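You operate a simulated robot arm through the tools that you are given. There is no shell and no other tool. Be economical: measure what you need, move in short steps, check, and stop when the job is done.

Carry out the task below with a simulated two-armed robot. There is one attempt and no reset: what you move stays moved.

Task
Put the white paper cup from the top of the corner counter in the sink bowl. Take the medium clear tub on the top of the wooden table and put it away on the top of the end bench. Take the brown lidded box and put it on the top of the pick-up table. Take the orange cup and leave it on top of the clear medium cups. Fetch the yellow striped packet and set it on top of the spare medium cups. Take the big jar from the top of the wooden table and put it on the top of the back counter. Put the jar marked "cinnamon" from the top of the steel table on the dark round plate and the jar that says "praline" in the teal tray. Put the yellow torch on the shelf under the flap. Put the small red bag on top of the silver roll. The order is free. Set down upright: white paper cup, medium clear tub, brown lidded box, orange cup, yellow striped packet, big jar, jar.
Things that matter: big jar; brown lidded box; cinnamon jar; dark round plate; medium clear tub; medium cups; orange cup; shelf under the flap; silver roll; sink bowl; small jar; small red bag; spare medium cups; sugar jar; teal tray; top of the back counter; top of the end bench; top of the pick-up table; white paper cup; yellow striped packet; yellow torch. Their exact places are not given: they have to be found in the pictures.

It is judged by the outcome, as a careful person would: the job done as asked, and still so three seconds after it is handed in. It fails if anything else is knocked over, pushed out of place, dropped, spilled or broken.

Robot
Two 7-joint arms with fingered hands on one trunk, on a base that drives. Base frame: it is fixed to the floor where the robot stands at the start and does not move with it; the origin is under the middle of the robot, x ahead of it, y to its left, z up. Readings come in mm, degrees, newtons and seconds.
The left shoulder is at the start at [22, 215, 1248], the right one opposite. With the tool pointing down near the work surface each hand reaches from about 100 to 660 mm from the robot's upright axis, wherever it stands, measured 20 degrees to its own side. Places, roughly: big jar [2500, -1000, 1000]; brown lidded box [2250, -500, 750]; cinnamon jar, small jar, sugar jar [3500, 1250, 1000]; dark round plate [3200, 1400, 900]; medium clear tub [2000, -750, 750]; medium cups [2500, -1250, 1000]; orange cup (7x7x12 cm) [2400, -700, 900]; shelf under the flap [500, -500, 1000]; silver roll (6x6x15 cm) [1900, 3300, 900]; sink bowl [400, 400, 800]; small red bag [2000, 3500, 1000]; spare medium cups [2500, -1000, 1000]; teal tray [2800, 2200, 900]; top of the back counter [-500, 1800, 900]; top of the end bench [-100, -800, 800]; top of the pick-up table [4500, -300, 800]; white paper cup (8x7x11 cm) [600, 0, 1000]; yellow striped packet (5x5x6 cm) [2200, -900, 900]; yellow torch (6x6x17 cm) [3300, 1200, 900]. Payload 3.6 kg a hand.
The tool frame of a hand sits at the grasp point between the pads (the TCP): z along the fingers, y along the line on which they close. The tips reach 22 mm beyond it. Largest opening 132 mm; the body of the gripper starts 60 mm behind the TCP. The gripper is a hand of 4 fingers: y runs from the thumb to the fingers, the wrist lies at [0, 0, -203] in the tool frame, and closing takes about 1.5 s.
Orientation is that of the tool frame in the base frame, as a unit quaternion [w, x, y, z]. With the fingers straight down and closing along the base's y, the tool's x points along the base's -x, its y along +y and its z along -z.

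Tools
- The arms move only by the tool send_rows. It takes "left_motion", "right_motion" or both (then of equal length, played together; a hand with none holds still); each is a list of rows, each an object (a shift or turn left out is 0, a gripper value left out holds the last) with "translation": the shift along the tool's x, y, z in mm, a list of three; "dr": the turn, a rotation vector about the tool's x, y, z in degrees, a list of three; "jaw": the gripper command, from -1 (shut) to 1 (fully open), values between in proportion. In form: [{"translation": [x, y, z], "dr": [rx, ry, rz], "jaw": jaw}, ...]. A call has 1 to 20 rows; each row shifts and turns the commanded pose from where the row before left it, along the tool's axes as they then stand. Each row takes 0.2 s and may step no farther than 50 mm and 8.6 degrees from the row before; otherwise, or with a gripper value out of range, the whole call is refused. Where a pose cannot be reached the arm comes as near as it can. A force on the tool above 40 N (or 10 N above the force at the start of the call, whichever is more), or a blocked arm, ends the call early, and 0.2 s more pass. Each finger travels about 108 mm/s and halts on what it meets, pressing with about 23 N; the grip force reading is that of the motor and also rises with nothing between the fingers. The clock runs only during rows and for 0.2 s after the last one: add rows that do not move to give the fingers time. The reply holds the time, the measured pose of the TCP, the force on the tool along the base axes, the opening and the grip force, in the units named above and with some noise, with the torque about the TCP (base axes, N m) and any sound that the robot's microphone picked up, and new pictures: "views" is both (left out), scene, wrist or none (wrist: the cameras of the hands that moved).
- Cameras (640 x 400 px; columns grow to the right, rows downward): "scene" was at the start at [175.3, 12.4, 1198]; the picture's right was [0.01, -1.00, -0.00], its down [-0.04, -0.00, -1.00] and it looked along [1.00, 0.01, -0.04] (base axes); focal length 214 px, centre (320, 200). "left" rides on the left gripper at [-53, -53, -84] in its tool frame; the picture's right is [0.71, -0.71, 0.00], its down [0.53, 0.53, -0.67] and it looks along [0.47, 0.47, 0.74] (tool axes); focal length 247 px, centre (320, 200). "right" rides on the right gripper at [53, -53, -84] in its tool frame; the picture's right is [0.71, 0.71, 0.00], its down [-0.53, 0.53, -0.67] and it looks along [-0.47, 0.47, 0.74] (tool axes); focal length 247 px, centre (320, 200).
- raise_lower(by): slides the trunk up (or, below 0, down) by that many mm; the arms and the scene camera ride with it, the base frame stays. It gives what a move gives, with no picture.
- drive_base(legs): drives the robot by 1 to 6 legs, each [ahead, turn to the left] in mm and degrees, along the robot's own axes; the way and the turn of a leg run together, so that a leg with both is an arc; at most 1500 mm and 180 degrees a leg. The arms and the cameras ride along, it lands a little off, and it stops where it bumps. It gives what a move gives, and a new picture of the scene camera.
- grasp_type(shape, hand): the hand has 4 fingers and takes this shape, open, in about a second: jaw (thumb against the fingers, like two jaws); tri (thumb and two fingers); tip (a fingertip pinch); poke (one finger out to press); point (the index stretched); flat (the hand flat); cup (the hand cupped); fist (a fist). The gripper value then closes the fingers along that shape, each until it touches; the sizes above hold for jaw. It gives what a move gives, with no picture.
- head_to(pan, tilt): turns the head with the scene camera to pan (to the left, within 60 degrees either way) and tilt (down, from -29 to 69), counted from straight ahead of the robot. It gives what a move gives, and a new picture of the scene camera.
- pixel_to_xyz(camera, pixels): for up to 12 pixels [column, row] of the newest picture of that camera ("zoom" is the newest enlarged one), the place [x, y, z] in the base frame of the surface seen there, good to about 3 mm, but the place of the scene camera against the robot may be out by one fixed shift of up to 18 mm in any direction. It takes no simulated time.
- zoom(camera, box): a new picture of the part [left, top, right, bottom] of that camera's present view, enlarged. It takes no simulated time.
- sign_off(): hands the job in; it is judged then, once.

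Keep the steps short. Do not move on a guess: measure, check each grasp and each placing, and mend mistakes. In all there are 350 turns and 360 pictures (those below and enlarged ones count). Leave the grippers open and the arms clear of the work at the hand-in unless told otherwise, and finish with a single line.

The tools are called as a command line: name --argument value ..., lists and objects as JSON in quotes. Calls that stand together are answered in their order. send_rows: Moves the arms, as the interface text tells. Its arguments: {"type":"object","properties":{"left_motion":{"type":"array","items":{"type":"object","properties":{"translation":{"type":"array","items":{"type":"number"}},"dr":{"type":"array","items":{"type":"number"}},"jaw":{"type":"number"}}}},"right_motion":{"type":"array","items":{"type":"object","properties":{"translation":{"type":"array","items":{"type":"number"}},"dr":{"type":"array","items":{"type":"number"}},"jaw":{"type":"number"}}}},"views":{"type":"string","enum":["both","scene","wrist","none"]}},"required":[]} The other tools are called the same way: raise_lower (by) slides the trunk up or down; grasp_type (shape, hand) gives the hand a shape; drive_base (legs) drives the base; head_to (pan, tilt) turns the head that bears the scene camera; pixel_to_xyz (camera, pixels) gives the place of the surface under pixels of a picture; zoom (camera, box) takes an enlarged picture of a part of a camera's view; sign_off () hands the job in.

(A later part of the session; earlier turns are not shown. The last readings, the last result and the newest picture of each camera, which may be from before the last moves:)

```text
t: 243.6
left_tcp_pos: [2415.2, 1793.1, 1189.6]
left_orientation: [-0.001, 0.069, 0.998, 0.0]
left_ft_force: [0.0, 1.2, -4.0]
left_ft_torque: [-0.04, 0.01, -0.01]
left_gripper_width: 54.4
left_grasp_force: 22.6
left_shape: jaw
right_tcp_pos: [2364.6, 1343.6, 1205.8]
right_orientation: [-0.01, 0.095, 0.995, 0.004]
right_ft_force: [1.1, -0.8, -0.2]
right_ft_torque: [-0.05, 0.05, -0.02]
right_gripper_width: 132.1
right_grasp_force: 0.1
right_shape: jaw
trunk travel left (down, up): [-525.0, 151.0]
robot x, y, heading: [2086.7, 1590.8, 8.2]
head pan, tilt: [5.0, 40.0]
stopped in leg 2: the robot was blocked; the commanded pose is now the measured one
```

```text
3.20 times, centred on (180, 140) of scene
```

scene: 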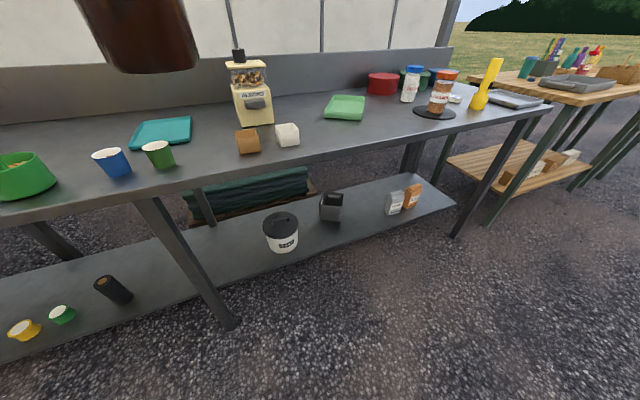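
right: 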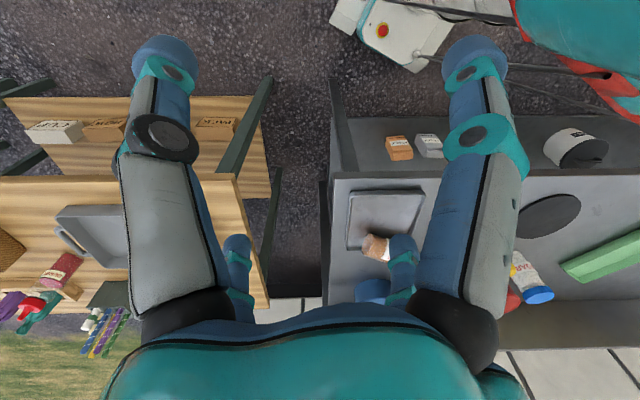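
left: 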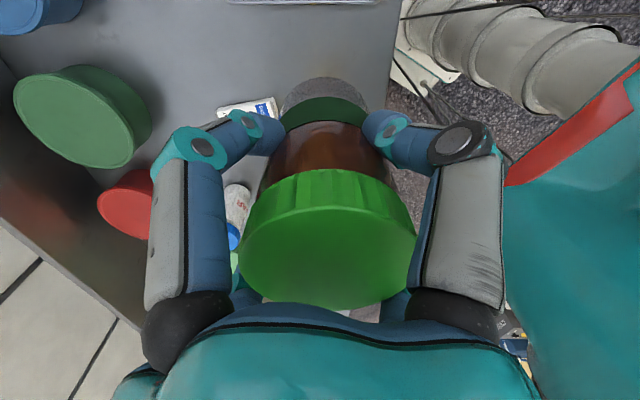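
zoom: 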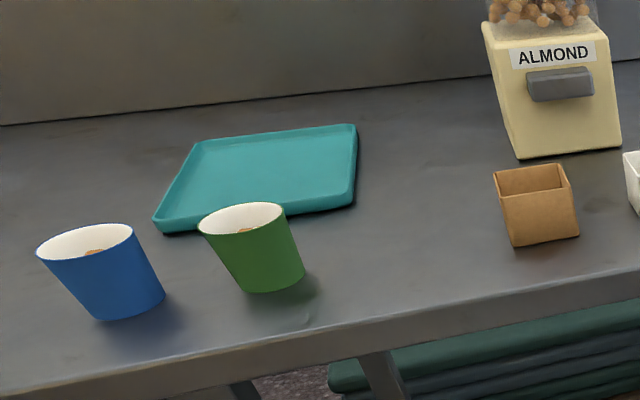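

Tray centre ≈ (2766,2234). Moving closer: turn left 30°, ahead 320, turn right 25°.

drive_base --legs '[[0, 30], [320, 0], [0, -24]]'

head_to --pan 30 --tilt 35

```text
t: 248.4
left_tcp_pos: [2639.6, 2020.7, 1189.8]
left_orientation: [0.0, 0.019, 1.0, 0.001]
left_ft_force: [-0.3, -0.3, -3.9]
left_ft_torque: [0.0, -0.04, 0.01]
left_gripper_width: 54.0
left_grasp_force: 22.8
left_shape: jaw
right_tcp_pos: [2636.7, 1567.5, 1206.5]
right_orientation: [-0.011, 0.043, 0.999, 0.005]
right_ft_force: [0.4, 0.4, -1.4]
right_ft_torque: [0.0, -0.02, -0.02]
right_gripper_width: 132.1
right_grasp_force: 0.1
right_shape: jaw
trunk travel left (down, up): [-525.0, 151.0]
robot x, y, heading: [2336.6, 1797.1, 14.2]
head pan, tilt: [5.0, 40.0]
```

scene: 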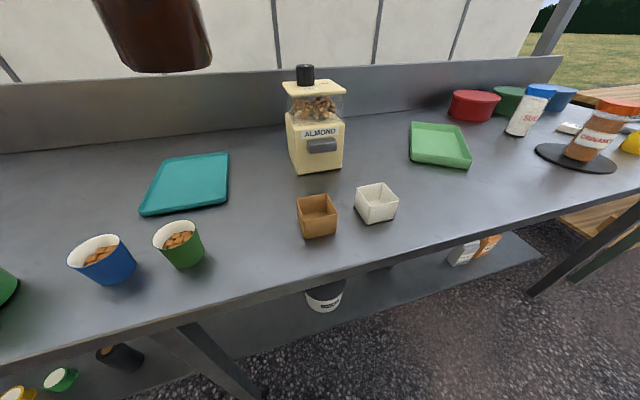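

```text
t: 249.3
left_tcp_pos: [2641.7, 2020.2, 1190.8]
left_orientation: [0.0, 0.019, 1.0, 0.002]
left_ft_force: [-0.1, -0.6, -3.8]
left_ft_torque: [0.02, 0.0, -0.02]
left_gripper_width: 54.0
left_grasp_force: 22.6
left_shape: jaw
right_tcp_pos: [2638.4, 1567.9, 1206.3]
right_orientation: [-0.011, 0.044, 0.999, 0.004]
right_ft_force: [-0.5, 0.1, 0.7]
right_ft_torque: [0.03, 0.0, 0.01]
right_gripper_width: 132.0
right_grasp_force: 0.1
right_shape: jaw
trunk travel left (down, up): [-525.0, 151.0]
robot x, y, heading: [2340.5, 1799.8, 14.1]
head pan, tilt: [30.0, 35.0]
```

scene: 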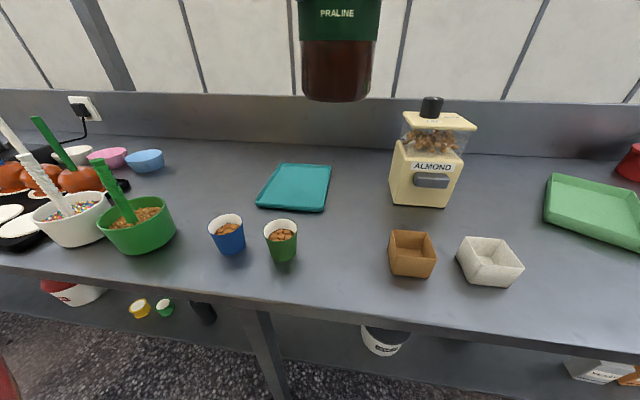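

pixel_to_xyz --camera "scene" --pixels '[[259, 206], [282, 166], [329, 168], [322, 210], [294, 187]]'

send_rows --left_motion '[{"translation": [-25, 43, 0]}, {"translation": [-25, 43, 0]}, {"translation": [-25, 43, 0]}, {"translation": [-24, 43, 0]}, {"translation": [-20, 35, 0]}, {}]' --views "both"

```text
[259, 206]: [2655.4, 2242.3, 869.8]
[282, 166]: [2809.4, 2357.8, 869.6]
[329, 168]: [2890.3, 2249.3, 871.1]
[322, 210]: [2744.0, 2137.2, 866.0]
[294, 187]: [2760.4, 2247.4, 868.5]
```

```text
t: 250.7
left_tcp_pos: [2767.1, 2224.8, 1190.7]
left_orientation: [-0.001, 0.018, 1.0, 0.001]
left_ft_force: [0.4, 0.4, -3.8]
left_ft_torque: [0.0, 0.01, 0.0]
left_gripper_width: 54.2
left_grasp_force: 23.1
left_shape: jaw
right_tcp_pos: [2638.3, 1568.4, 1206.4]
right_orientation: [-0.012, 0.044, 0.999, 0.004]
right_ft_force: [-0.4, -0.2, 0.0]
right_ft_torque: [-0.02, 0.01, -0.01]
right_gripper_width: 131.6
right_grasp_force: 0.1
right_shape: jaw
trunk travel left (down, up): [-525.0, 151.0]
robot x, y, heading: [2336.7, 1796.8, 14.0]
head pan, tilt: [30.0, 35.0]
```

scene: 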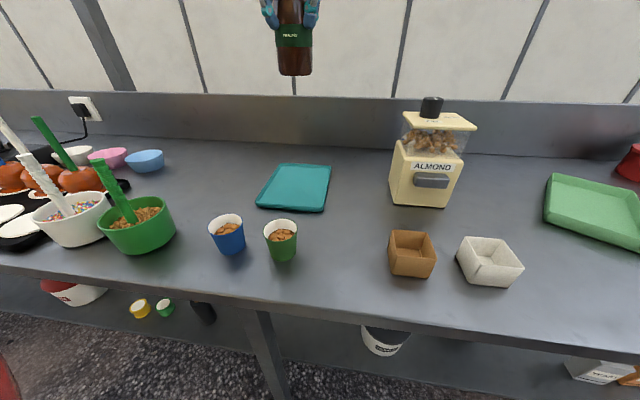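
left: 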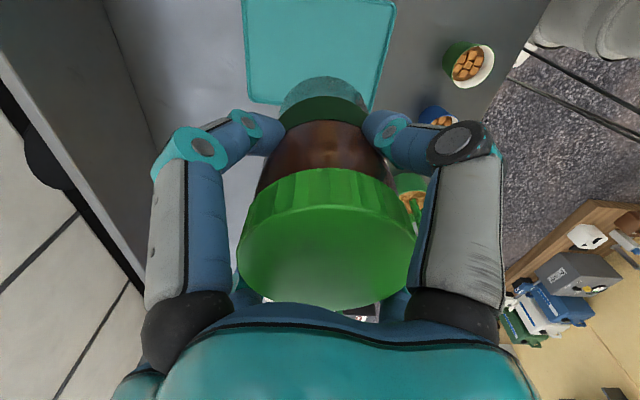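

pixel_to_xyz --camera "left" --pixels '[[250, 98], [375, 100], [393, 8], [247, 8], [320, 50]]'

```text
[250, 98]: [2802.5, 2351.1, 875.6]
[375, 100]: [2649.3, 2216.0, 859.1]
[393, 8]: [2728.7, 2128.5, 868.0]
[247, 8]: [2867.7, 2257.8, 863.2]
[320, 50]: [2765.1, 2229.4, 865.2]
```

Target (2763,2237). Lowering.

send_rows --left_motion '[{"translation": [4, 12, 30]}, {"translation": [0, 0, 45]}, {"translation": [0, 0, 45]}, {"translation": [0, 0, 45]}, {"translation": [0, 0, 40]}, {"translation": [0, 0, 20]}, {"translation": [0, 0, 10]}, {}]' --views "both"

```text
t: 252.5
left_tcp_pos: [2764.0, 2235.1, 958.4]
left_orientation: [-0.001, 0.018, 1.0, 0.002]
left_ft_force: [-0.3, -0.1, -4.5]
left_ft_torque: [0.02, 0.0, 0.0]
left_gripper_width: 54.2
left_grasp_force: 22.9
left_shape: jaw
right_tcp_pos: [2638.2, 1568.6, 1205.7]
right_orientation: [-0.011, 0.043, 0.999, 0.004]
right_ft_force: [0.1, 0.7, 1.2]
right_ft_torque: [0.01, 0.0, 0.0]
right_gripper_width: 132.1
right_grasp_force: 0.0
right_shape: jaw
trunk travel left (down, up): [-525.0, 151.0]
robot x, y, heading: [2335.8, 1800.0, 14.0]
head pan, tilt: [30.0, 35.0]
```

scene: 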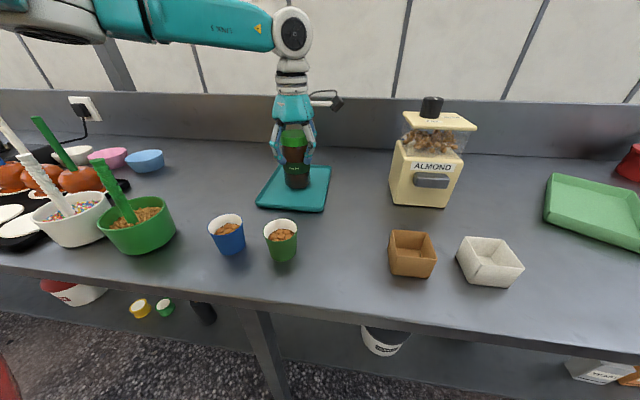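
left: 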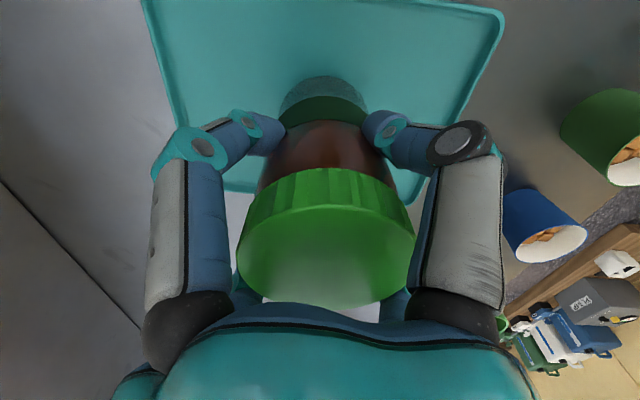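

send_rows --left_motion '[{"translation": [0, 0, 3]}, {"translation": [0, 0, 3]}, {"translation": [0, 0, 2]}, {"translation": [0, 0, 1.5]}, {}]' --views "none"

```text
t: 253.7
left_tcp_pos: [2764.9, 2235.8, 949.1]
left_orientation: [0.001, 0.019, 1.0, 0.002]
left_ft_force: [-0.9, 2.7, 12.0]
left_ft_torque: [-0.03, 0.04, -0.03]
left_gripper_width: 54.1
left_grasp_force: 23.2
left_shape: jaw
right_tcp_pos: [2637.4, 1567.8, 1205.5]
right_orientation: [-0.012, 0.044, 0.999, 0.006]
right_ft_force: [-0.9, -0.2, 0.1]
right_ft_torque: [0.03, 0.0, 0.01]
right_gripper_width: 131.9
right_grasp_force: 0.1
right_shape: jaw
trunk travel left (down, up): [-525.0, 151.0]
robot x, y, heading: [2333.0, 1796.8, 14.1]
head pan, tilt: [30.0, 35.0]
```

Contact. Open to 100 mm and rise.

send_rows --left_motion '[{"translation": [0, 0, -1], "jaw": 0}, {}, {"jaw": 0.5}, {}, {}, {}, {"translation": [0, 0, -20]}, {"translation": [0, 0, -30]}, {"translation": [0, 0, -45]}, {"translation": [0, 0, -45]}, {"translation": [0, 0, -45]}, {"translation": [0, 0, -45]}]' --views "scene"

```text
t: 256.3
left_tcp_pos: [2764.0, 2235.2, 1178.8]
left_orientation: [-0.001, 0.019, 1.0, 0.002]
left_ft_force: [-0.5, 0.2, -0.4]
left_ft_torque: [-0.01, 0.01, -0.01]
left_gripper_width: 98.6
left_grasp_force: 0.0
left_shape: jaw
right_tcp_pos: [2639.6, 1566.9, 1205.9]
right_orientation: [-0.012, 0.044, 0.999, 0.004]
right_ft_force: [-0.8, 0.4, 0.4]
right_ft_torque: [-0.02, -0.02, 0.01]
right_gripper_width: 132.1
right_grasp_force: 0.1
right_shape: jaw
trunk travel left (down, up): [-525.0, 151.0]
robot x, y, heading: [2337.8, 1800.4, 14.2]
head pan, tilt: [30.0, 35.0]
```

scene: 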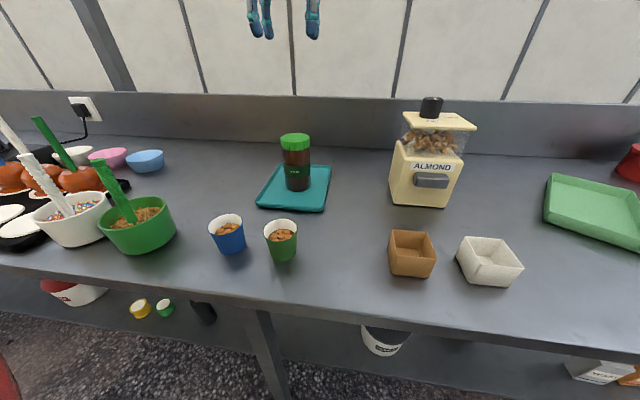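

Praline stands in the teal tray. Retract the left arm, back off, and head toward the wooden table.

send_rows --left_motion '[{"translation": [13, -41, -10]}, {"translation": [13, -41, -10]}, {"translation": [13, -41, -10]}, {"translation": [13, -41, -10]}, {"translation": [14, -40, -10]}]' --views "none"

drive_base --legs '[[-250, 0], [0, -40], [0, -45]]'

head_to --pan 0 --tilt 12

```text
t: 257.5
left_tcp_pos: [2689.3, 2031.0, 1227.7]
left_orientation: [0.0, 0.019, 1.0, 0.002]
left_ft_force: [0.2, -0.3, 0.3]
left_ft_torque: [-0.01, -0.02, 0.02]
left_gripper_width: 98.8
left_grasp_force: 0.1
left_shape: jaw
right_tcp_pos: [2638.7, 1566.9, 1205.0]
right_orientation: [-0.011, 0.044, 0.999, 0.005]
right_ft_force: [0.0, 0.2, -0.6]
right_ft_torque: [0.01, 0.0, 0.0]
right_gripper_width: 132.0
right_grasp_force: 0.1
right_shape: jaw
trunk travel left (down, up): [-525.0, 151.0]
robot x, y, heading: [2335.3, 1797.3, 14.0]
head pan, tilt: [30.0, 35.0]
```

```text
t: 261.4
left_tcp_pos: [2516.2, 1689.2, 1229.3]
left_orientation: [0.0, 0.355, 0.935, 0.003]
left_ft_force: [-0.5, -0.6, -0.4]
left_ft_torque: [0.02, 0.02, -0.02]
left_gripper_width: 98.7
left_grasp_force: 0.1
left_shape: jaw
right_tcp_pos: [2183.3, 1363.5, 1205.4]
right_orientation: [-0.01, 0.38, 0.925, 0.008]
right_ft_force: [0.0, -0.3, -0.1]
right_ft_torque: [0.03, 0.0, -0.01]
right_gripper_width: 132.1
right_grasp_force: 0.1
right_shape: jaw
trunk travel left (down, up): [-525.0, 151.0]
robot x, y, heading: [2110.5, 1760.4, -25.4]
head pan, tilt: [30.0, 35.0]
stopped in leg 2: the robot was blocked; the commanded pose is now the measured one
```

scene: 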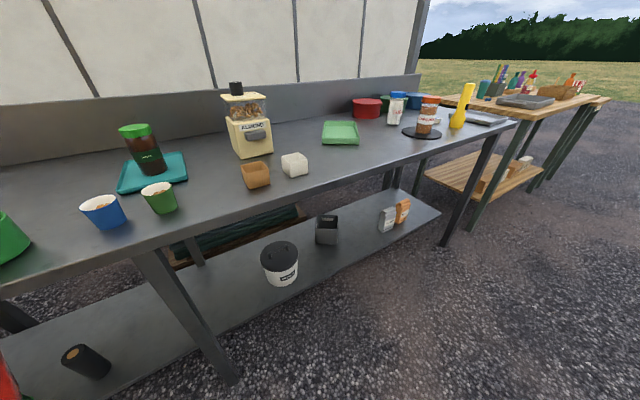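

```text
t: 262.3
left_tcp_pos: [2518.2, 1691.7, 1227.9]
left_orientation: [-0.001, 0.356, 0.935, 0.001]
left_ft_force: [0.4, -1.1, 0.5]
left_ft_torque: [0.0, 0.03, -0.01]
left_gripper_width: 98.7
left_grasp_force: 0.2
left_shape: jaw
right_tcp_pos: [2182.7, 1366.4, 1206.8]
right_orientation: [-0.009, 0.379, 0.925, 0.008]
right_ft_force: [-0.4, 0.0, -0.5]
right_ft_torque: [-0.03, -0.03, -0.02]
right_gripper_width: 132.1
right_grasp_force: 0.0
right_shape: jaw
trunk travel left (down, up): [-525.0, 151.0]
robot x, y, heading: [2108.5, 1762.9, -25.3]
head pan, tilt: [0.0, 12.0]
```

scene: 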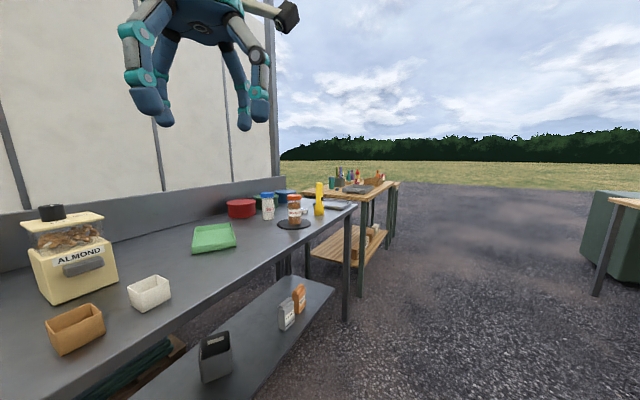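

drive_base --legs '[[0, -48], [700, 0]]'

```text
t: 264.6
left_tcp_pos: [2371.3, 1439.8, 1230.0]
left_orientation: [0.001, 0.659, 0.752, 0.003]
left_ft_force: [-0.7, -0.3, 0.0]
left_ft_torque: [0.01, -0.02, 0.02]
left_gripper_width: 98.8
left_grasp_force: 0.1
left_shape: jaw
right_tcp_pos: [1904.9, 1414.1, 1207.6]
right_orientation: [-0.006, 0.68, 0.734, 0.01]
right_ft_force: [0.3, -0.3, 0.8]
right_ft_torque: [0.03, -0.02, 0.03]
right_gripper_width: 131.8
right_grasp_force: 0.0
right_shape: jaw
trunk travel left (down, up): [-525.0, 151.0]
robot x, y, heading: [2132.4, 1774.1, -66.3]
head pan, tilt: [0.0, 12.0]
stopped in leg 1: the robot was blocked; the commanded pose is now the measured one
```

scene: 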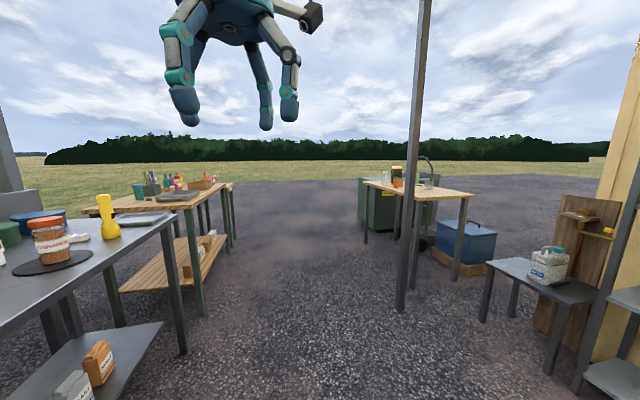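

pixel_to_xyz --camera "scene" --pixels '[[400, 305], [365, 240], [455, 278], [370, 185], [470, 193], [425, 185], [440, 262], [550, 370], [485, 318], [575, 275], [197, 310], [390, 172]]'

zoom --camera "scene" --box '[340, 140, 520, 290]'

```text
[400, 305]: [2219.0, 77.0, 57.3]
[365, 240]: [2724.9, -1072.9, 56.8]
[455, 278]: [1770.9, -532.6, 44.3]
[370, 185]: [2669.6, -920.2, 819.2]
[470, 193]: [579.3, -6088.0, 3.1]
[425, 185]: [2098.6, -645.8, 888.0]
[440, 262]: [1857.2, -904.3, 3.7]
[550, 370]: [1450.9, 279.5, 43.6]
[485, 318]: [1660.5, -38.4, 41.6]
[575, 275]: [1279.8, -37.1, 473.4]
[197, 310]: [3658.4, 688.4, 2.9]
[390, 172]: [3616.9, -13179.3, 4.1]
```

```text
2.67 times, centred on (430, 215) of scene
```

zoom: 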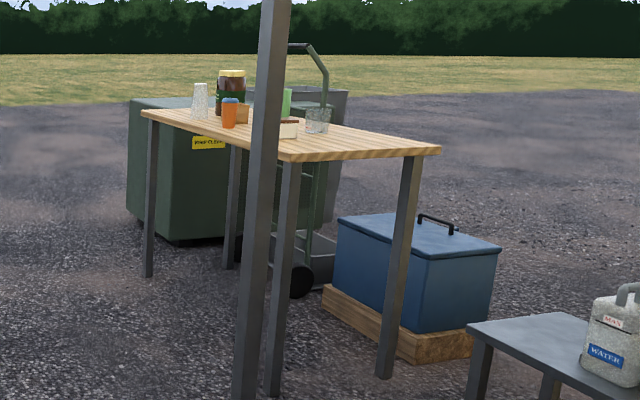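

The wooden table stands beyond the canopy post. Driving to about (2700,200) for a view.

drive_base --legs '[[0, -4], [1400, 0], [200, 0]]'

head_to --pan -20 --tilt 18

```text
t: 272.9
left_tcp_pos: [2825.6, 4.9, 1197.1]
left_orientation: [0.045, 0.723, 0.689, 0.022]
left_ft_force: [-0.1, -1.0, 0.0]
left_ft_torque: [0.03, 0.03, -0.01]
left_gripper_width: 98.9
left_grasp_force: 0.0
left_shape: jaw
right_tcp_pos: [2374.5, 32.1, 1207.3]
right_orientation: [0.019, 0.678, 0.734, 0.031]
right_ft_force: [-0.1, -0.4, -0.2]
right_ft_torque: [-0.02, 0.02, -0.01]
right_gripper_width: 132.0
right_grasp_force: 0.0
right_shape: jaw
trunk travel left (down, up): [-525.0, 151.0]
robot x, y, heading: [2620.7, 325.6, -72.7]
head pan, tilt: [0.0, 12.0]
stopped in leg 3: the robot was blocked; the commanded pose is now the measured one
```

scene: 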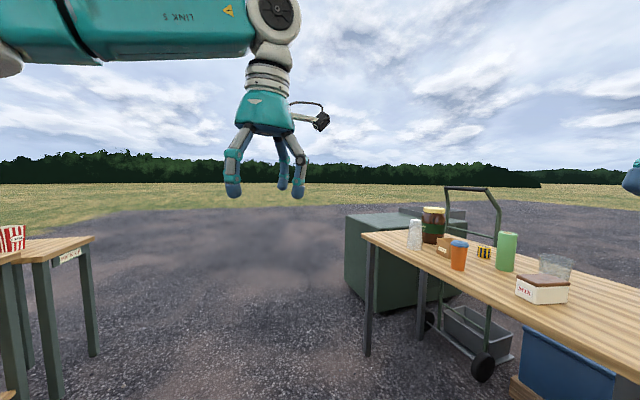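

```text
t: 273.7
left_tcp_pos: [2822.3, 1.4, 1190.5]
left_orientation: [0.05, 0.727, 0.684, 0.026]
left_ft_force: [0.7, 0.4, 0.7]
left_ft_torque: [0.02, 0.01, 0.02]
left_gripper_width: 98.8
left_grasp_force: 0.1
left_shape: jaw
right_tcp_pos: [2375.8, 30.7, 1209.5]
right_orientation: [0.017, 0.684, 0.729, 0.031]
right_ft_force: [0.3, -0.1, -0.2]
right_ft_torque: [-0.02, 0.01, 0.03]
right_gripper_width: 132.1
right_grasp_force: 0.0
right_shape: jaw
trunk travel left (down, up): [-525.0, 151.0]
robot x, y, heading: [2622.1, 327.6, -72.6]
head pan, tilt: [-20.0, 18.0]
```

scene: 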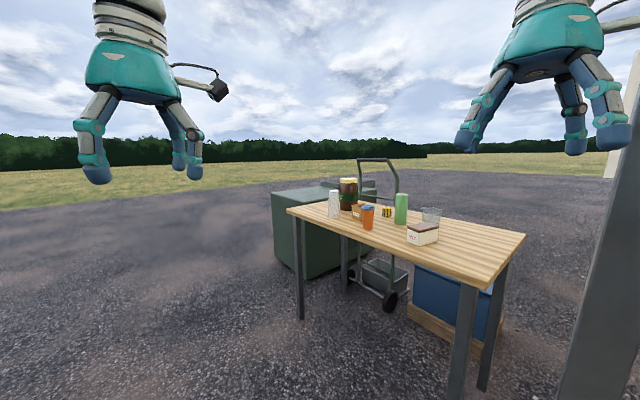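

My right elbow is up against the canopy post (about 460 mm to my right). Back off 250 mm and look closer at the table.

drive_base --legs '[[-250, 0]]'

zoom --camera "scene" --box '[260, 150, 540, 325]'

pixel_to_xyz --camera "scene" --pixels '[[600, 330], [580, 380], [300, 300], [470, 350], [320, 210], [480, 240]]'

```text
t: 274.5
left_tcp_pos: [2739.9, -23.6, 1107.9]
left_orientation: [0.091, 0.808, 0.579, 0.053]
left_ft_force: [-0.2, 2.3, 1.0]
left_ft_torque: [-0.22, 0.06, -0.03]
left_gripper_width: 99.1
left_grasp_force: 0.1
left_shape: jaw
right_tcp_pos: [2465.9, -1.8, 1214.2]
right_orientation: [0.082, 0.609, 0.781, 0.114]
right_ft_force: [-1.0, 4.8, 2.7]
right_ft_torque: [-0.4, 0.05, -0.14]
right_gripper_width: 132.0
right_grasp_force: 0.0
right_shape: jaw
trunk travel left (down, up): [-525.0, 151.0]
robot x, y, heading: [2617.5, 329.6, -73.4]
head pan, tilt: [-20.0, 18.0]
stopped in leg 1: the robot was blocked; the commanded pose is now the measured one
```

scene: 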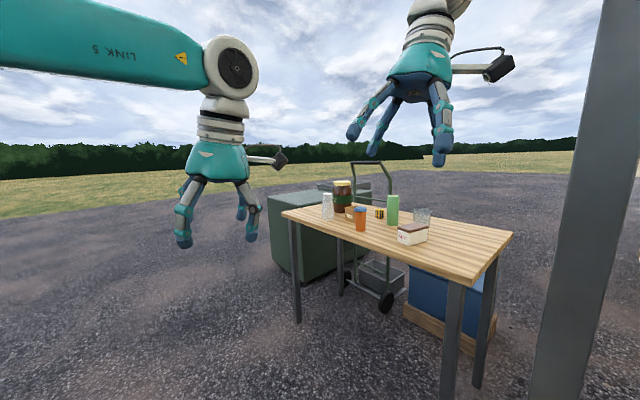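

```text
2.29 times, centred on (400, 238) of scene
```

zoom: 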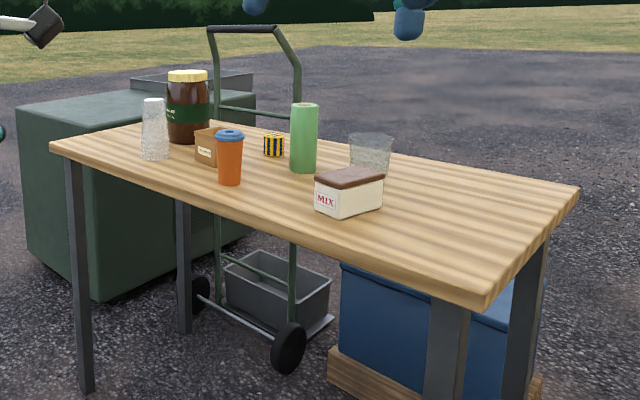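

```text
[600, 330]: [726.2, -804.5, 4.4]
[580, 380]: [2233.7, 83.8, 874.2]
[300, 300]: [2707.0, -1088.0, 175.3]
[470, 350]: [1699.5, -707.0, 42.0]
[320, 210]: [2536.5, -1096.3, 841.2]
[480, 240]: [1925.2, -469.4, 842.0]
```

Both arms have been displaced. Looking right to see what is touching.

head_to --pan -60 --tilt 0

head_to --pan 60 --tilt 0

```text
t: 275.5
left_tcp_pos: [2809.4, -44.6, 1084.6]
left_orientation: [0.017, 0.769, 0.637, 0.062]
left_ft_force: [-0.4, 0.2, 0.0]
left_ft_torque: [0.02, 0.03, 0.01]
left_gripper_width: 99.1
left_grasp_force: 0.1
left_shape: jaw
right_tcp_pos: [2448.9, -32.2, 1167.3]
right_orientation: [0.016, 0.654, 0.751, 0.09]
right_ft_force: [-0.4, -0.3, -0.1]
right_ft_torque: [0.0, 0.02, 0.02]
right_gripper_width: 132.1
right_grasp_force: 0.0
right_shape: jaw
trunk travel left (down, up): [-525.0, 151.0]
robot x, y, heading: [2580.2, 398.2, -84.1]
head pan, tilt: [-60.0, 0.0]
```

scene: 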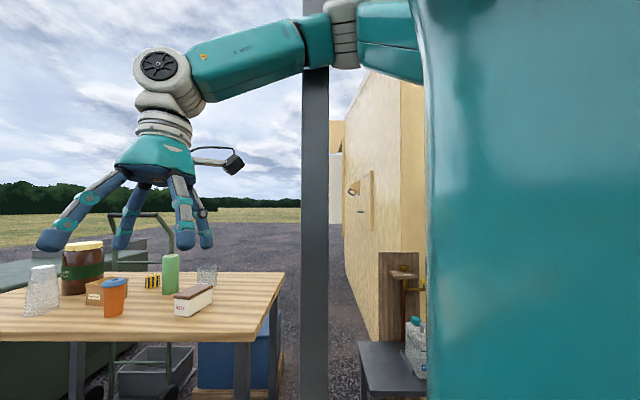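

```text
t: 277.5
left_tcp_pos: [2771.0, -46.0, 1104.3]
left_orientation: [0.063, 0.804, 0.589, 0.053]
left_ft_force: [-1.1, 0.3, -0.7]
left_ft_torque: [-0.03, 0.01, 0.0]
left_gripper_width: 98.8
left_grasp_force: 0.1
left_shape: jaw
right_tcp_pos: [2469.9, -32.3, 1188.9]
right_orientation: [0.045, 0.621, 0.776, 0.1]
right_ft_force: [0.0, 0.2, -0.3]
right_ft_torque: [-0.03, 0.01, 0.01]
right_gripper_width: 131.8
right_grasp_force: 0.0
right_shape: jaw
trunk travel left (down, up): [-525.0, 151.0]
robot x, y, heading: [2618.8, 331.1, -73.4]
head pan, tilt: [60.0, 0.0]
```

scene: 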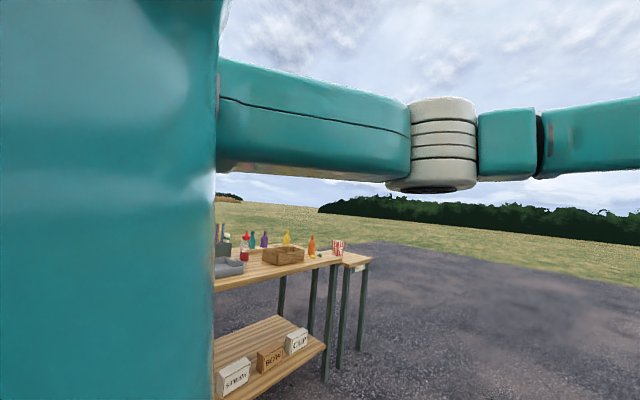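

The right elbow presses on the post. Stretch the right hand forward to pull the elbow in, and likewise straighten the left.

send_rows --right_motion '[{"translation": [-30, 0, 0]}, {"translation": [-35, 0, 0]}, {"translation": [-35, 0, 0]}, {"translation": [-35, 0, 0]}, {"translation": [-35, 10, 0]}, {"translation": [-20, 10, 0]}]' --views "none"

drive_base --legs '[[-200, 0]]'

```text
t: 277.9
left_tcp_pos: [2691.8, -22.4, 1088.3]
left_orientation: [0.087, 0.844, 0.527, 0.056]
left_ft_force: [-0.1, 1.1, 1.6]
left_ft_torque: [-0.06, 0.01, -0.01]
left_gripper_width: 98.8
left_grasp_force: 0.1
left_shape: jaw
right_tcp_pos: [2476.6, -6.1, 1184.0]
right_orientation: [0.024, 0.56, 0.813, 0.16]
right_ft_force: [1.3, 2.2, 1.1]
right_ft_torque: [-0.16, 0.17, -0.01]
right_gripper_width: 132.1
right_grasp_force: 0.1
right_shape: jaw
trunk travel left (down, up): [-525.0, 151.0]
robot x, y, heading: [2616.0, 329.8, -74.0]
head pan, tilt: [60.0, 0.0]
stopped in row 1 (left hand): the arm was blocked; the commanded pose is now the measured one
```

```text
t: 278.6
left_tcp_pos: [2704.9, -239.4, 924.2]
left_orientation: [-0.037, 0.882, 0.465, 0.066]
left_ft_force: [2.4, -2.8, 1.6]
left_ft_torque: [0.18, 0.17, 0.14]
left_gripper_width: 99.0
left_grasp_force: 0.0
left_shape: jaw
right_tcp_pos: [2571.4, -238.4, 1050.4]
right_orientation: [-0.11, 0.5, 0.799, 0.314]
right_ft_force: [-2.4, -2.7, 2.1]
right_ft_torque: [-0.02, -0.08, -0.11]
right_gripper_width: 132.0
right_grasp_force: 0.1
right_shape: jaw
trunk travel left (down, up): [-525.0, 151.0]
robot x, y, heading: [2616.7, 336.2, -73.8]
head pan, tilt: [60.0, 0.0]
stopped in leg 1: the robot was blocked; the commanded pose is now the measured one
```

scene: 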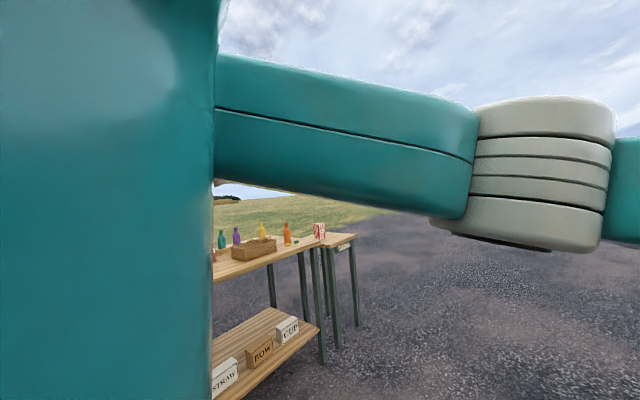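

The elbow has slipped past the post, so reversing hooks it. First raise both hands back to a sound pose.

send_rows --left_motion '[{"translation": [0, 0, -30]}, {"translation": [10, 0, -35]}, {"translation": [20, 0, -35]}, {"translation": [20, 0, -35]}, {"translation": [20, 0, -35]}]' --right_motion '[{}, {"translation": [0, 0, -15]}, {"translation": [0, 0, -20]}, {"translation": [0, 0, -20]}, {}]' --views "none"

head_to --pan -60 --tilt 10

```text
t: 279.0
left_tcp_pos: [2759.2, -139.3, 1021.3]
left_orientation: [0.056, 0.828, 0.555, 0.054]
left_ft_force: [-0.4, 1.6, 0.2]
left_ft_torque: [-0.13, -0.05, -0.04]
left_gripper_width: 99.2
left_grasp_force: 0.0
left_shape: jaw
right_tcp_pos: [2546.1, -108.9, 1147.8]
right_orientation: [0.012, 0.548, 0.807, 0.217]
right_ft_force: [-1.6, 3.7, 2.9]
right_ft_torque: [-0.31, -0.11, -0.15]
right_gripper_width: 132.0
right_grasp_force: 0.0
right_shape: jaw
trunk travel left (down, up): [-525.0, 151.0]
robot x, y, heading: [2615.4, 336.4, -73.4]
head pan, tilt: [60.0, 0.0]
stopped in row 1 (left hand): the arm was blocked; the commanded pose is now the measured one
```

```text
t: 281.0
left_tcp_pos: [2737.6, -154.2, 1010.5]
left_orientation: [0.043, 0.848, 0.525, 0.061]
left_ft_force: [0.0, 0.6, 0.1]
left_ft_torque: [-0.02, -0.01, 0.0]
left_gripper_width: 99.0
left_grasp_force: 0.2
left_shape: jaw
right_tcp_pos: [2537.2, -135.0, 1131.5]
right_orientation: [-0.004, 0.546, 0.805, 0.233]
right_ft_force: [-0.3, 0.5, -0.2]
right_ft_torque: [-0.01, -0.01, 0.01]
right_gripper_width: 132.1
right_grasp_force: 0.0
right_shape: jaw
trunk travel left (down, up): [-525.0, 151.0]
robot x, y, heading: [2617.2, 336.8, -73.9]
head pan, tilt: [-60.0, 10.0]
```

scene: 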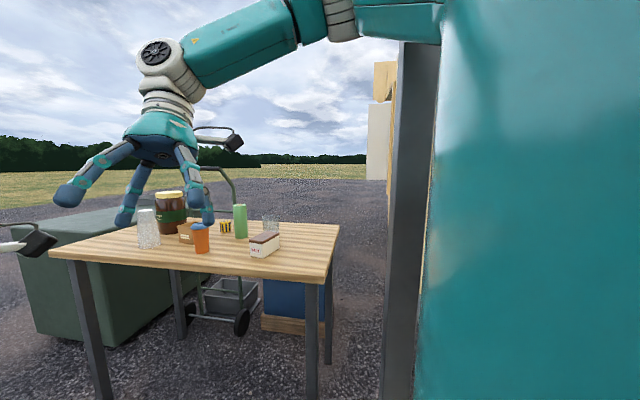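

The post is now directly to my right, behind the elbow. Drive gently forward, away from it.

drive_base --legs '[[120, 0]]'

```text
t: 282.2
left_tcp_pos: [2772.6, -272.1, 1009.3]
left_orientation: [0.044, 0.848, 0.524, 0.062]
left_ft_force: [-0.3, -0.1, 0.3]
left_ft_torque: [0.02, -0.01, 0.0]
left_gripper_width: 99.1
left_grasp_force: 0.0
left_shape: jaw
right_tcp_pos: [2572.3, -253.9, 1131.0]
right_orientation: [-0.004, 0.547, 0.804, 0.234]
right_ft_force: [0.3, -0.5, -1.0]
right_ft_torque: [0.03, 0.0, 0.01]
right_gripper_width: 132.0
right_grasp_force: 0.1
right_shape: jaw
trunk travel left (down, up): [-525.0, 151.0]
robot x, y, heading: [2648.8, 220.9, -74.1]
head pan, tilt: [-60.0, 10.0]
```

scene: 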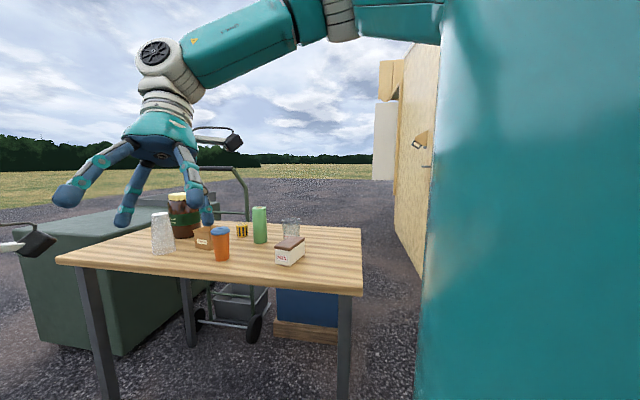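

Free of the post. Restore both hands to level, tidy poses.

send_rows --left_motion '[{"dr": [1.48, 0, -7.07]}, {"dr": [1.48, 0, -7.07]}, {"dr": [1.48, 0, -7.07]}, {"dr": [1.48, 0, -7.07]}, {"dr": [1.48, 0, -7.07]}, {"dr": [1.48, 0, -7.07]}, {"translation": [13, 30, -33]}, {"translation": [13, 30, -33]}, {"translation": [13, 30, -33]}, {"translation": [13, 30, -33]}, {"translation": [13, 30, -33]}, {"translation": [13, 30, -33]}, {}]' --right_motion '[{"dr": [5.35, -4.2, 1.4]}, {"dr": [5.35, -4.2, 1.4]}, {"dr": [5.35, -4.2, 1.4]}, {"dr": [5.35, -4.2, 1.4]}, {}, {}, {"translation": [18, 4, -35]}, {"translation": [18, 0, -35]}, {}, {}, {}, {}, {}]' --views "none"

head_to --pan -30 --tilt 20

```text
t: 285.0
left_tcp_pos: [2922.5, -146.0, 1207.9]
left_orientation: [-0.002, 0.602, 0.798, 0.002]
left_ft_force: [0.4, 0.1, 0.9]
left_ft_torque: [0.06, -0.02, -0.02]
left_gripper_width: 99.2
left_grasp_force: 0.0
left_shape: jaw
right_tcp_pos: [2566.4, -216.6, 1203.3]
right_orientation: [0.001, 0.603, 0.798, -0.002]
right_ft_force: [0.6, 0.9, 0.0]
right_ft_torque: [0.02, 0.0, -0.01]
right_gripper_width: 132.2
right_grasp_force: 0.1
right_shape: jaw
trunk travel left (down, up): [-525.0, 151.0]
robot x, y, heading: [2651.1, 221.3, -73.7]
head pan, tilt: [-60.0, 10.0]
```

```text
t: 286.0
left_tcp_pos: [2923.4, -147.2, 1207.8]
left_orientation: [-0.003, 0.601, 0.799, 0.002]
left_ft_force: [-0.3, 0.5, -0.2]
left_ft_torque: [-0.02, 0.01, -0.01]
left_gripper_width: 98.9
left_grasp_force: 0.0
left_shape: jaw
right_tcp_pos: [2567.2, -215.5, 1202.9]
right_orientation: [0.0, 0.602, 0.799, -0.002]
right_ft_force: [0.6, 0.5, 0.4]
right_ft_torque: [0.0, 0.0, 0.02]
right_gripper_width: 131.9
right_grasp_force: 0.1
right_shape: jaw
trunk travel left (down, up): [-525.0, 151.0]
robot x, y, heading: [2654.2, 221.7, -73.8]
head pan, tilt: [-30.0, 20.0]
```

scene: 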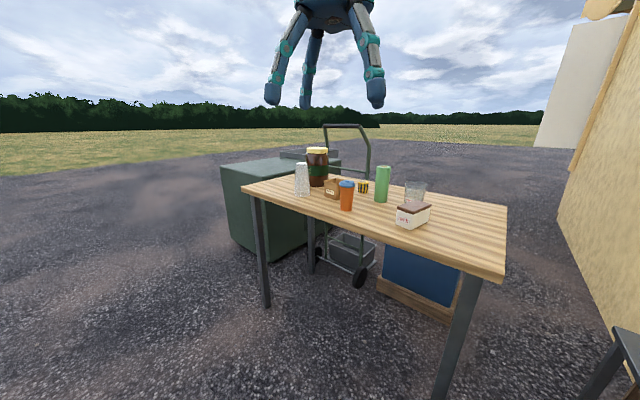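

zoom --camera "scene" --box '[230, 135, 450, 245]'

pixel_to_xyz --camera "scene" --pixels '[[302, 165], [302, 190], [317, 150], [333, 190], [346, 185], [346, 205], [363, 188], [383, 185], [412, 208], [410, 220], [415, 185], [500, 275]]'

```text
2.91 times, centred on (340, 190) of scene
```

zoom: 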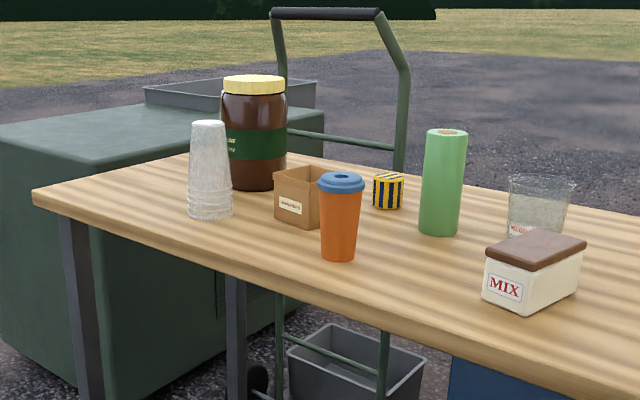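

```text
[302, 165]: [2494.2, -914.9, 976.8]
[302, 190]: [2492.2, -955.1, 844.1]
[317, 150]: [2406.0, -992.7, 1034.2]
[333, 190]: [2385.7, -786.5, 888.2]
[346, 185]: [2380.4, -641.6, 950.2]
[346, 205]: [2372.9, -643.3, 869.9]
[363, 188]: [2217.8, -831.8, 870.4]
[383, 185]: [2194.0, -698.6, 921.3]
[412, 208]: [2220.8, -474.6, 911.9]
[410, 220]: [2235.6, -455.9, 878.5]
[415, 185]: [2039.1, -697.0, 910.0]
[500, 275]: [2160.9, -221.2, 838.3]
```

zoom --camera "scene" --box '[285, 140, 385, 215]'

```text
5.33 times, centred on (335, 178) of scene
```

zoom: 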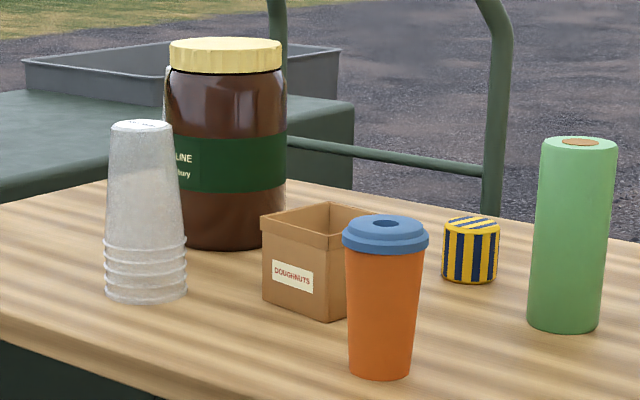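

The visible clear stack at (2490,−930) fits "spare medium cups"; another stack seems hidden behind the big jar. I'll drive to face the table's near edge.

drive_base --legs '[[660, -6], [0, -30]]'

drive_base --legs '[[0, -30]]'

head_to --pan 10 --tilt 25

```text
t: 291.1
left_tcp_pos: [2792.4, -884.9, 1207.9]
left_orientation: [-0.001, 0.824, 0.567, 0.002]
left_ft_force: [0.2, -0.1, -0.1]
left_ft_torque: [0.01, 0.04, 0.01]
left_gripper_width: 99.2
left_grasp_force: 0.2
left_shape: jaw
right_tcp_pos: [2465.2, -728.5, 1202.1]
right_orientation: [0.0, 0.824, 0.566, -0.002]
right_ft_force: [0.0, -0.4, 0.1]
right_ft_torque: [0.01, 0.02, -0.01]
right_gripper_width: 132.4
right_grasp_force: 0.0
right_shape: jaw
trunk travel left (down, up): [-525.0, 151.0]
robot x, y, heading: [2817.3, -439.6, -110.7]
head pan, tilt: [-30.0, 20.0]
```

scene: 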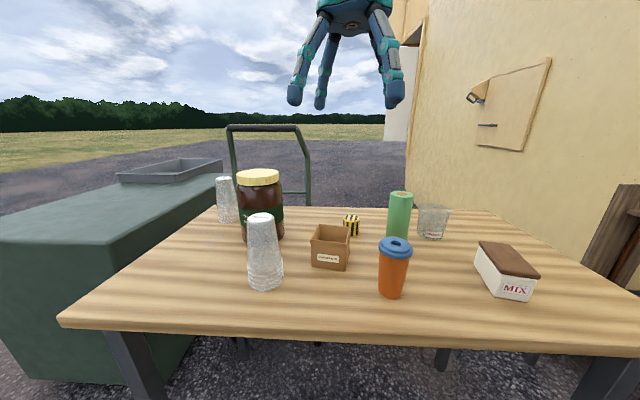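

```text
t: 293.0
left_tcp_pos: [2572.2, -816.1, 1208.2]
left_orientation: [-0.001, 0.941, 0.337, 0.002]
left_ft_force: [-0.6, 0.3, 1.3]
left_ft_torque: [0.02, 0.02, 0.02]
left_gripper_width: 98.9
left_grasp_force: 0.0
left_shape: jaw
right_tcp_pos: [2368.4, -517.5, 1202.5]
right_orientation: [0.0, 0.941, 0.337, -0.002]
right_ft_force: [-0.6, -0.5, -0.2]
right_ft_torque: [-0.02, 0.0, 0.0]
right_gripper_width: 132.1
right_grasp_force: 0.1
right_shape: jaw
trunk travel left (down, up): [-525.0, 151.0]
robot x, y, heading: [2832.8, -459.3, -140.0]
head pan, tilt: [-30.0, 20.0]
```

scene: 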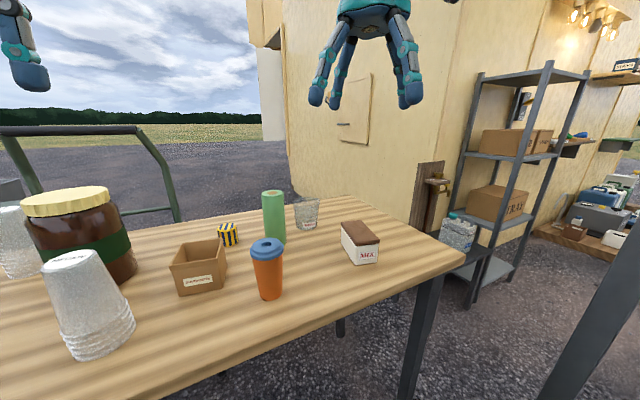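

```text
t: 294.0
left_tcp_pos: [2572.2, -815.2, 1208.9]
left_orientation: [0.0, 0.942, 0.336, 0.001]
left_ft_force: [0.1, 0.6, 0.7]
left_ft_torque: [0.02, -0.03, -0.02]
left_gripper_width: 99.1
left_grasp_force: 0.1
left_shape: jaw
right_tcp_pos: [2367.8, -514.6, 1204.3]
right_orientation: [0.0, 0.942, 0.336, -0.002]
right_ft_force: [-0.7, 0.4, -0.3]
right_ft_torque: [-0.03, -0.01, 0.01]
right_gripper_width: 131.7
right_grasp_force: 0.0
right_shape: jaw
trunk travel left (down, up): [-525.0, 151.0]
robot x, y, heading: [2830.6, -458.2, -140.0]
head pan, tilt: [10.0, 25.0]
```

scene: 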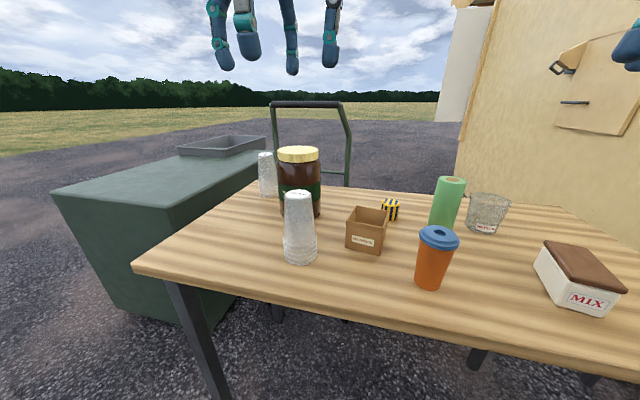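

pixel_to_xyz --camera "scene" --pixels '[[265, 153], [267, 192], [300, 152], [298, 193], [300, 262], [390, 205], [438, 235], [430, 285], [487, 200], [575, 270], [590, 300], [605, 100]]'

zoom --camera "scene" --box '[240, 130, 530, 310]'

```text
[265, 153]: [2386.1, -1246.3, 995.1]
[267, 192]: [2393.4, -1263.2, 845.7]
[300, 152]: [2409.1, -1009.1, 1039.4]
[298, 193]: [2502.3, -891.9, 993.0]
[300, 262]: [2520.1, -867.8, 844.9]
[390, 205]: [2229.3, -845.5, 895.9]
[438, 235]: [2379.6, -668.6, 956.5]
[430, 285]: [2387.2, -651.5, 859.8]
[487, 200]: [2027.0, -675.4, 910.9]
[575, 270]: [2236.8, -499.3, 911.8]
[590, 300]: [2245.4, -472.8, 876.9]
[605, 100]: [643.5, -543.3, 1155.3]
```

```text
2.21 times, centred on (385, 220) of scene
```

zoom: 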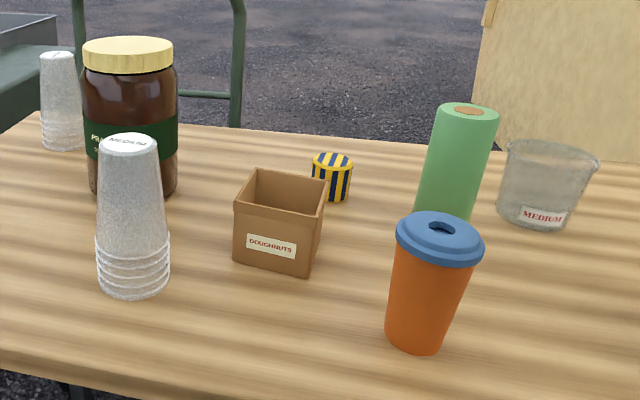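

Both stacks and all items located. The far items need me closer; the base should fit under the table between its legs. Advancing 190 mm.

drive_base --legs '[[190, -3]]'

head_to --pan 5 --tilt 38

```text
t: 295.6
left_tcp_pos: [2407.1, -918.5, 1208.8]
left_orientation: [-0.002, 0.95, 0.312, 0.003]
left_ft_force: [-1.5, 0.2, 0.0]
left_ft_torque: [0.0, -0.05, 0.02]
left_gripper_width: 99.4
left_grasp_force: 0.0
left_shape: jaw
right_tcp_pos: [2217.6, -609.8, 1203.0]
right_orientation: [-0.001, 0.95, 0.312, -0.002]
right_ft_force: [0.0, -0.5, -0.4]
right_ft_torque: [-0.04, -0.01, 0.01]
right_gripper_width: 131.8
right_grasp_force: 0.1
right_shape: jaw
trunk travel left (down, up): [-525.0, 151.0]
robot x, y, heading: [2687.5, -579.7, -143.1]
head pan, tilt: [10.0, 25.0]
```

scene: 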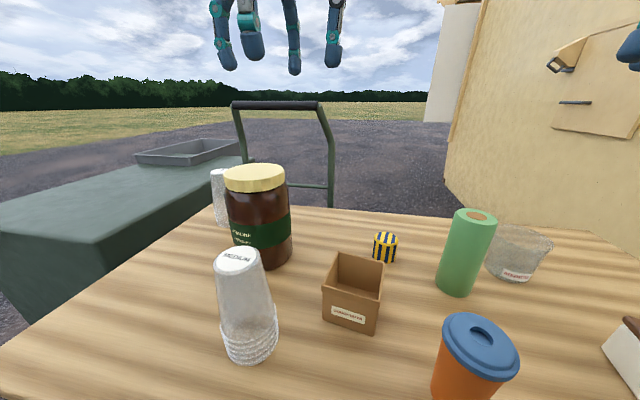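

```text
t: 296.3
left_tcp_pos: [2408.2, -917.6, 1210.1]
left_orientation: [0.0, 0.95, 0.313, 0.002]
left_ft_force: [-0.8, 0.2, 0.5]
left_ft_torque: [0.02, 0.0, -0.01]
left_gripper_width: 99.2
left_grasp_force: 0.0
left_shape: jaw
right_tcp_pos: [2217.4, -608.3, 1204.6]
right_orientation: [-0.001, 0.95, 0.312, -0.002]
right_ft_force: [-0.4, -0.2, 0.1]
right_ft_torque: [-0.01, 0.0, 0.02]
right_gripper_width: 132.0
right_grasp_force: 0.0
right_shape: jaw
trunk travel left (down, up): [-525.0, 151.0]
robot x, y, heading: [2688.3, -577.0, -143.1]
head pan, tilt: [5.0, 38.0]
```

scene: 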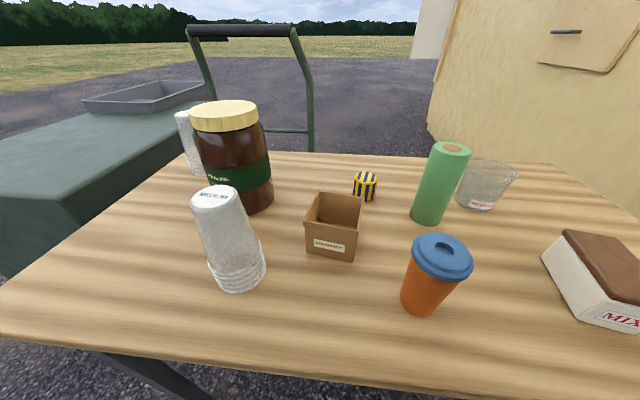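

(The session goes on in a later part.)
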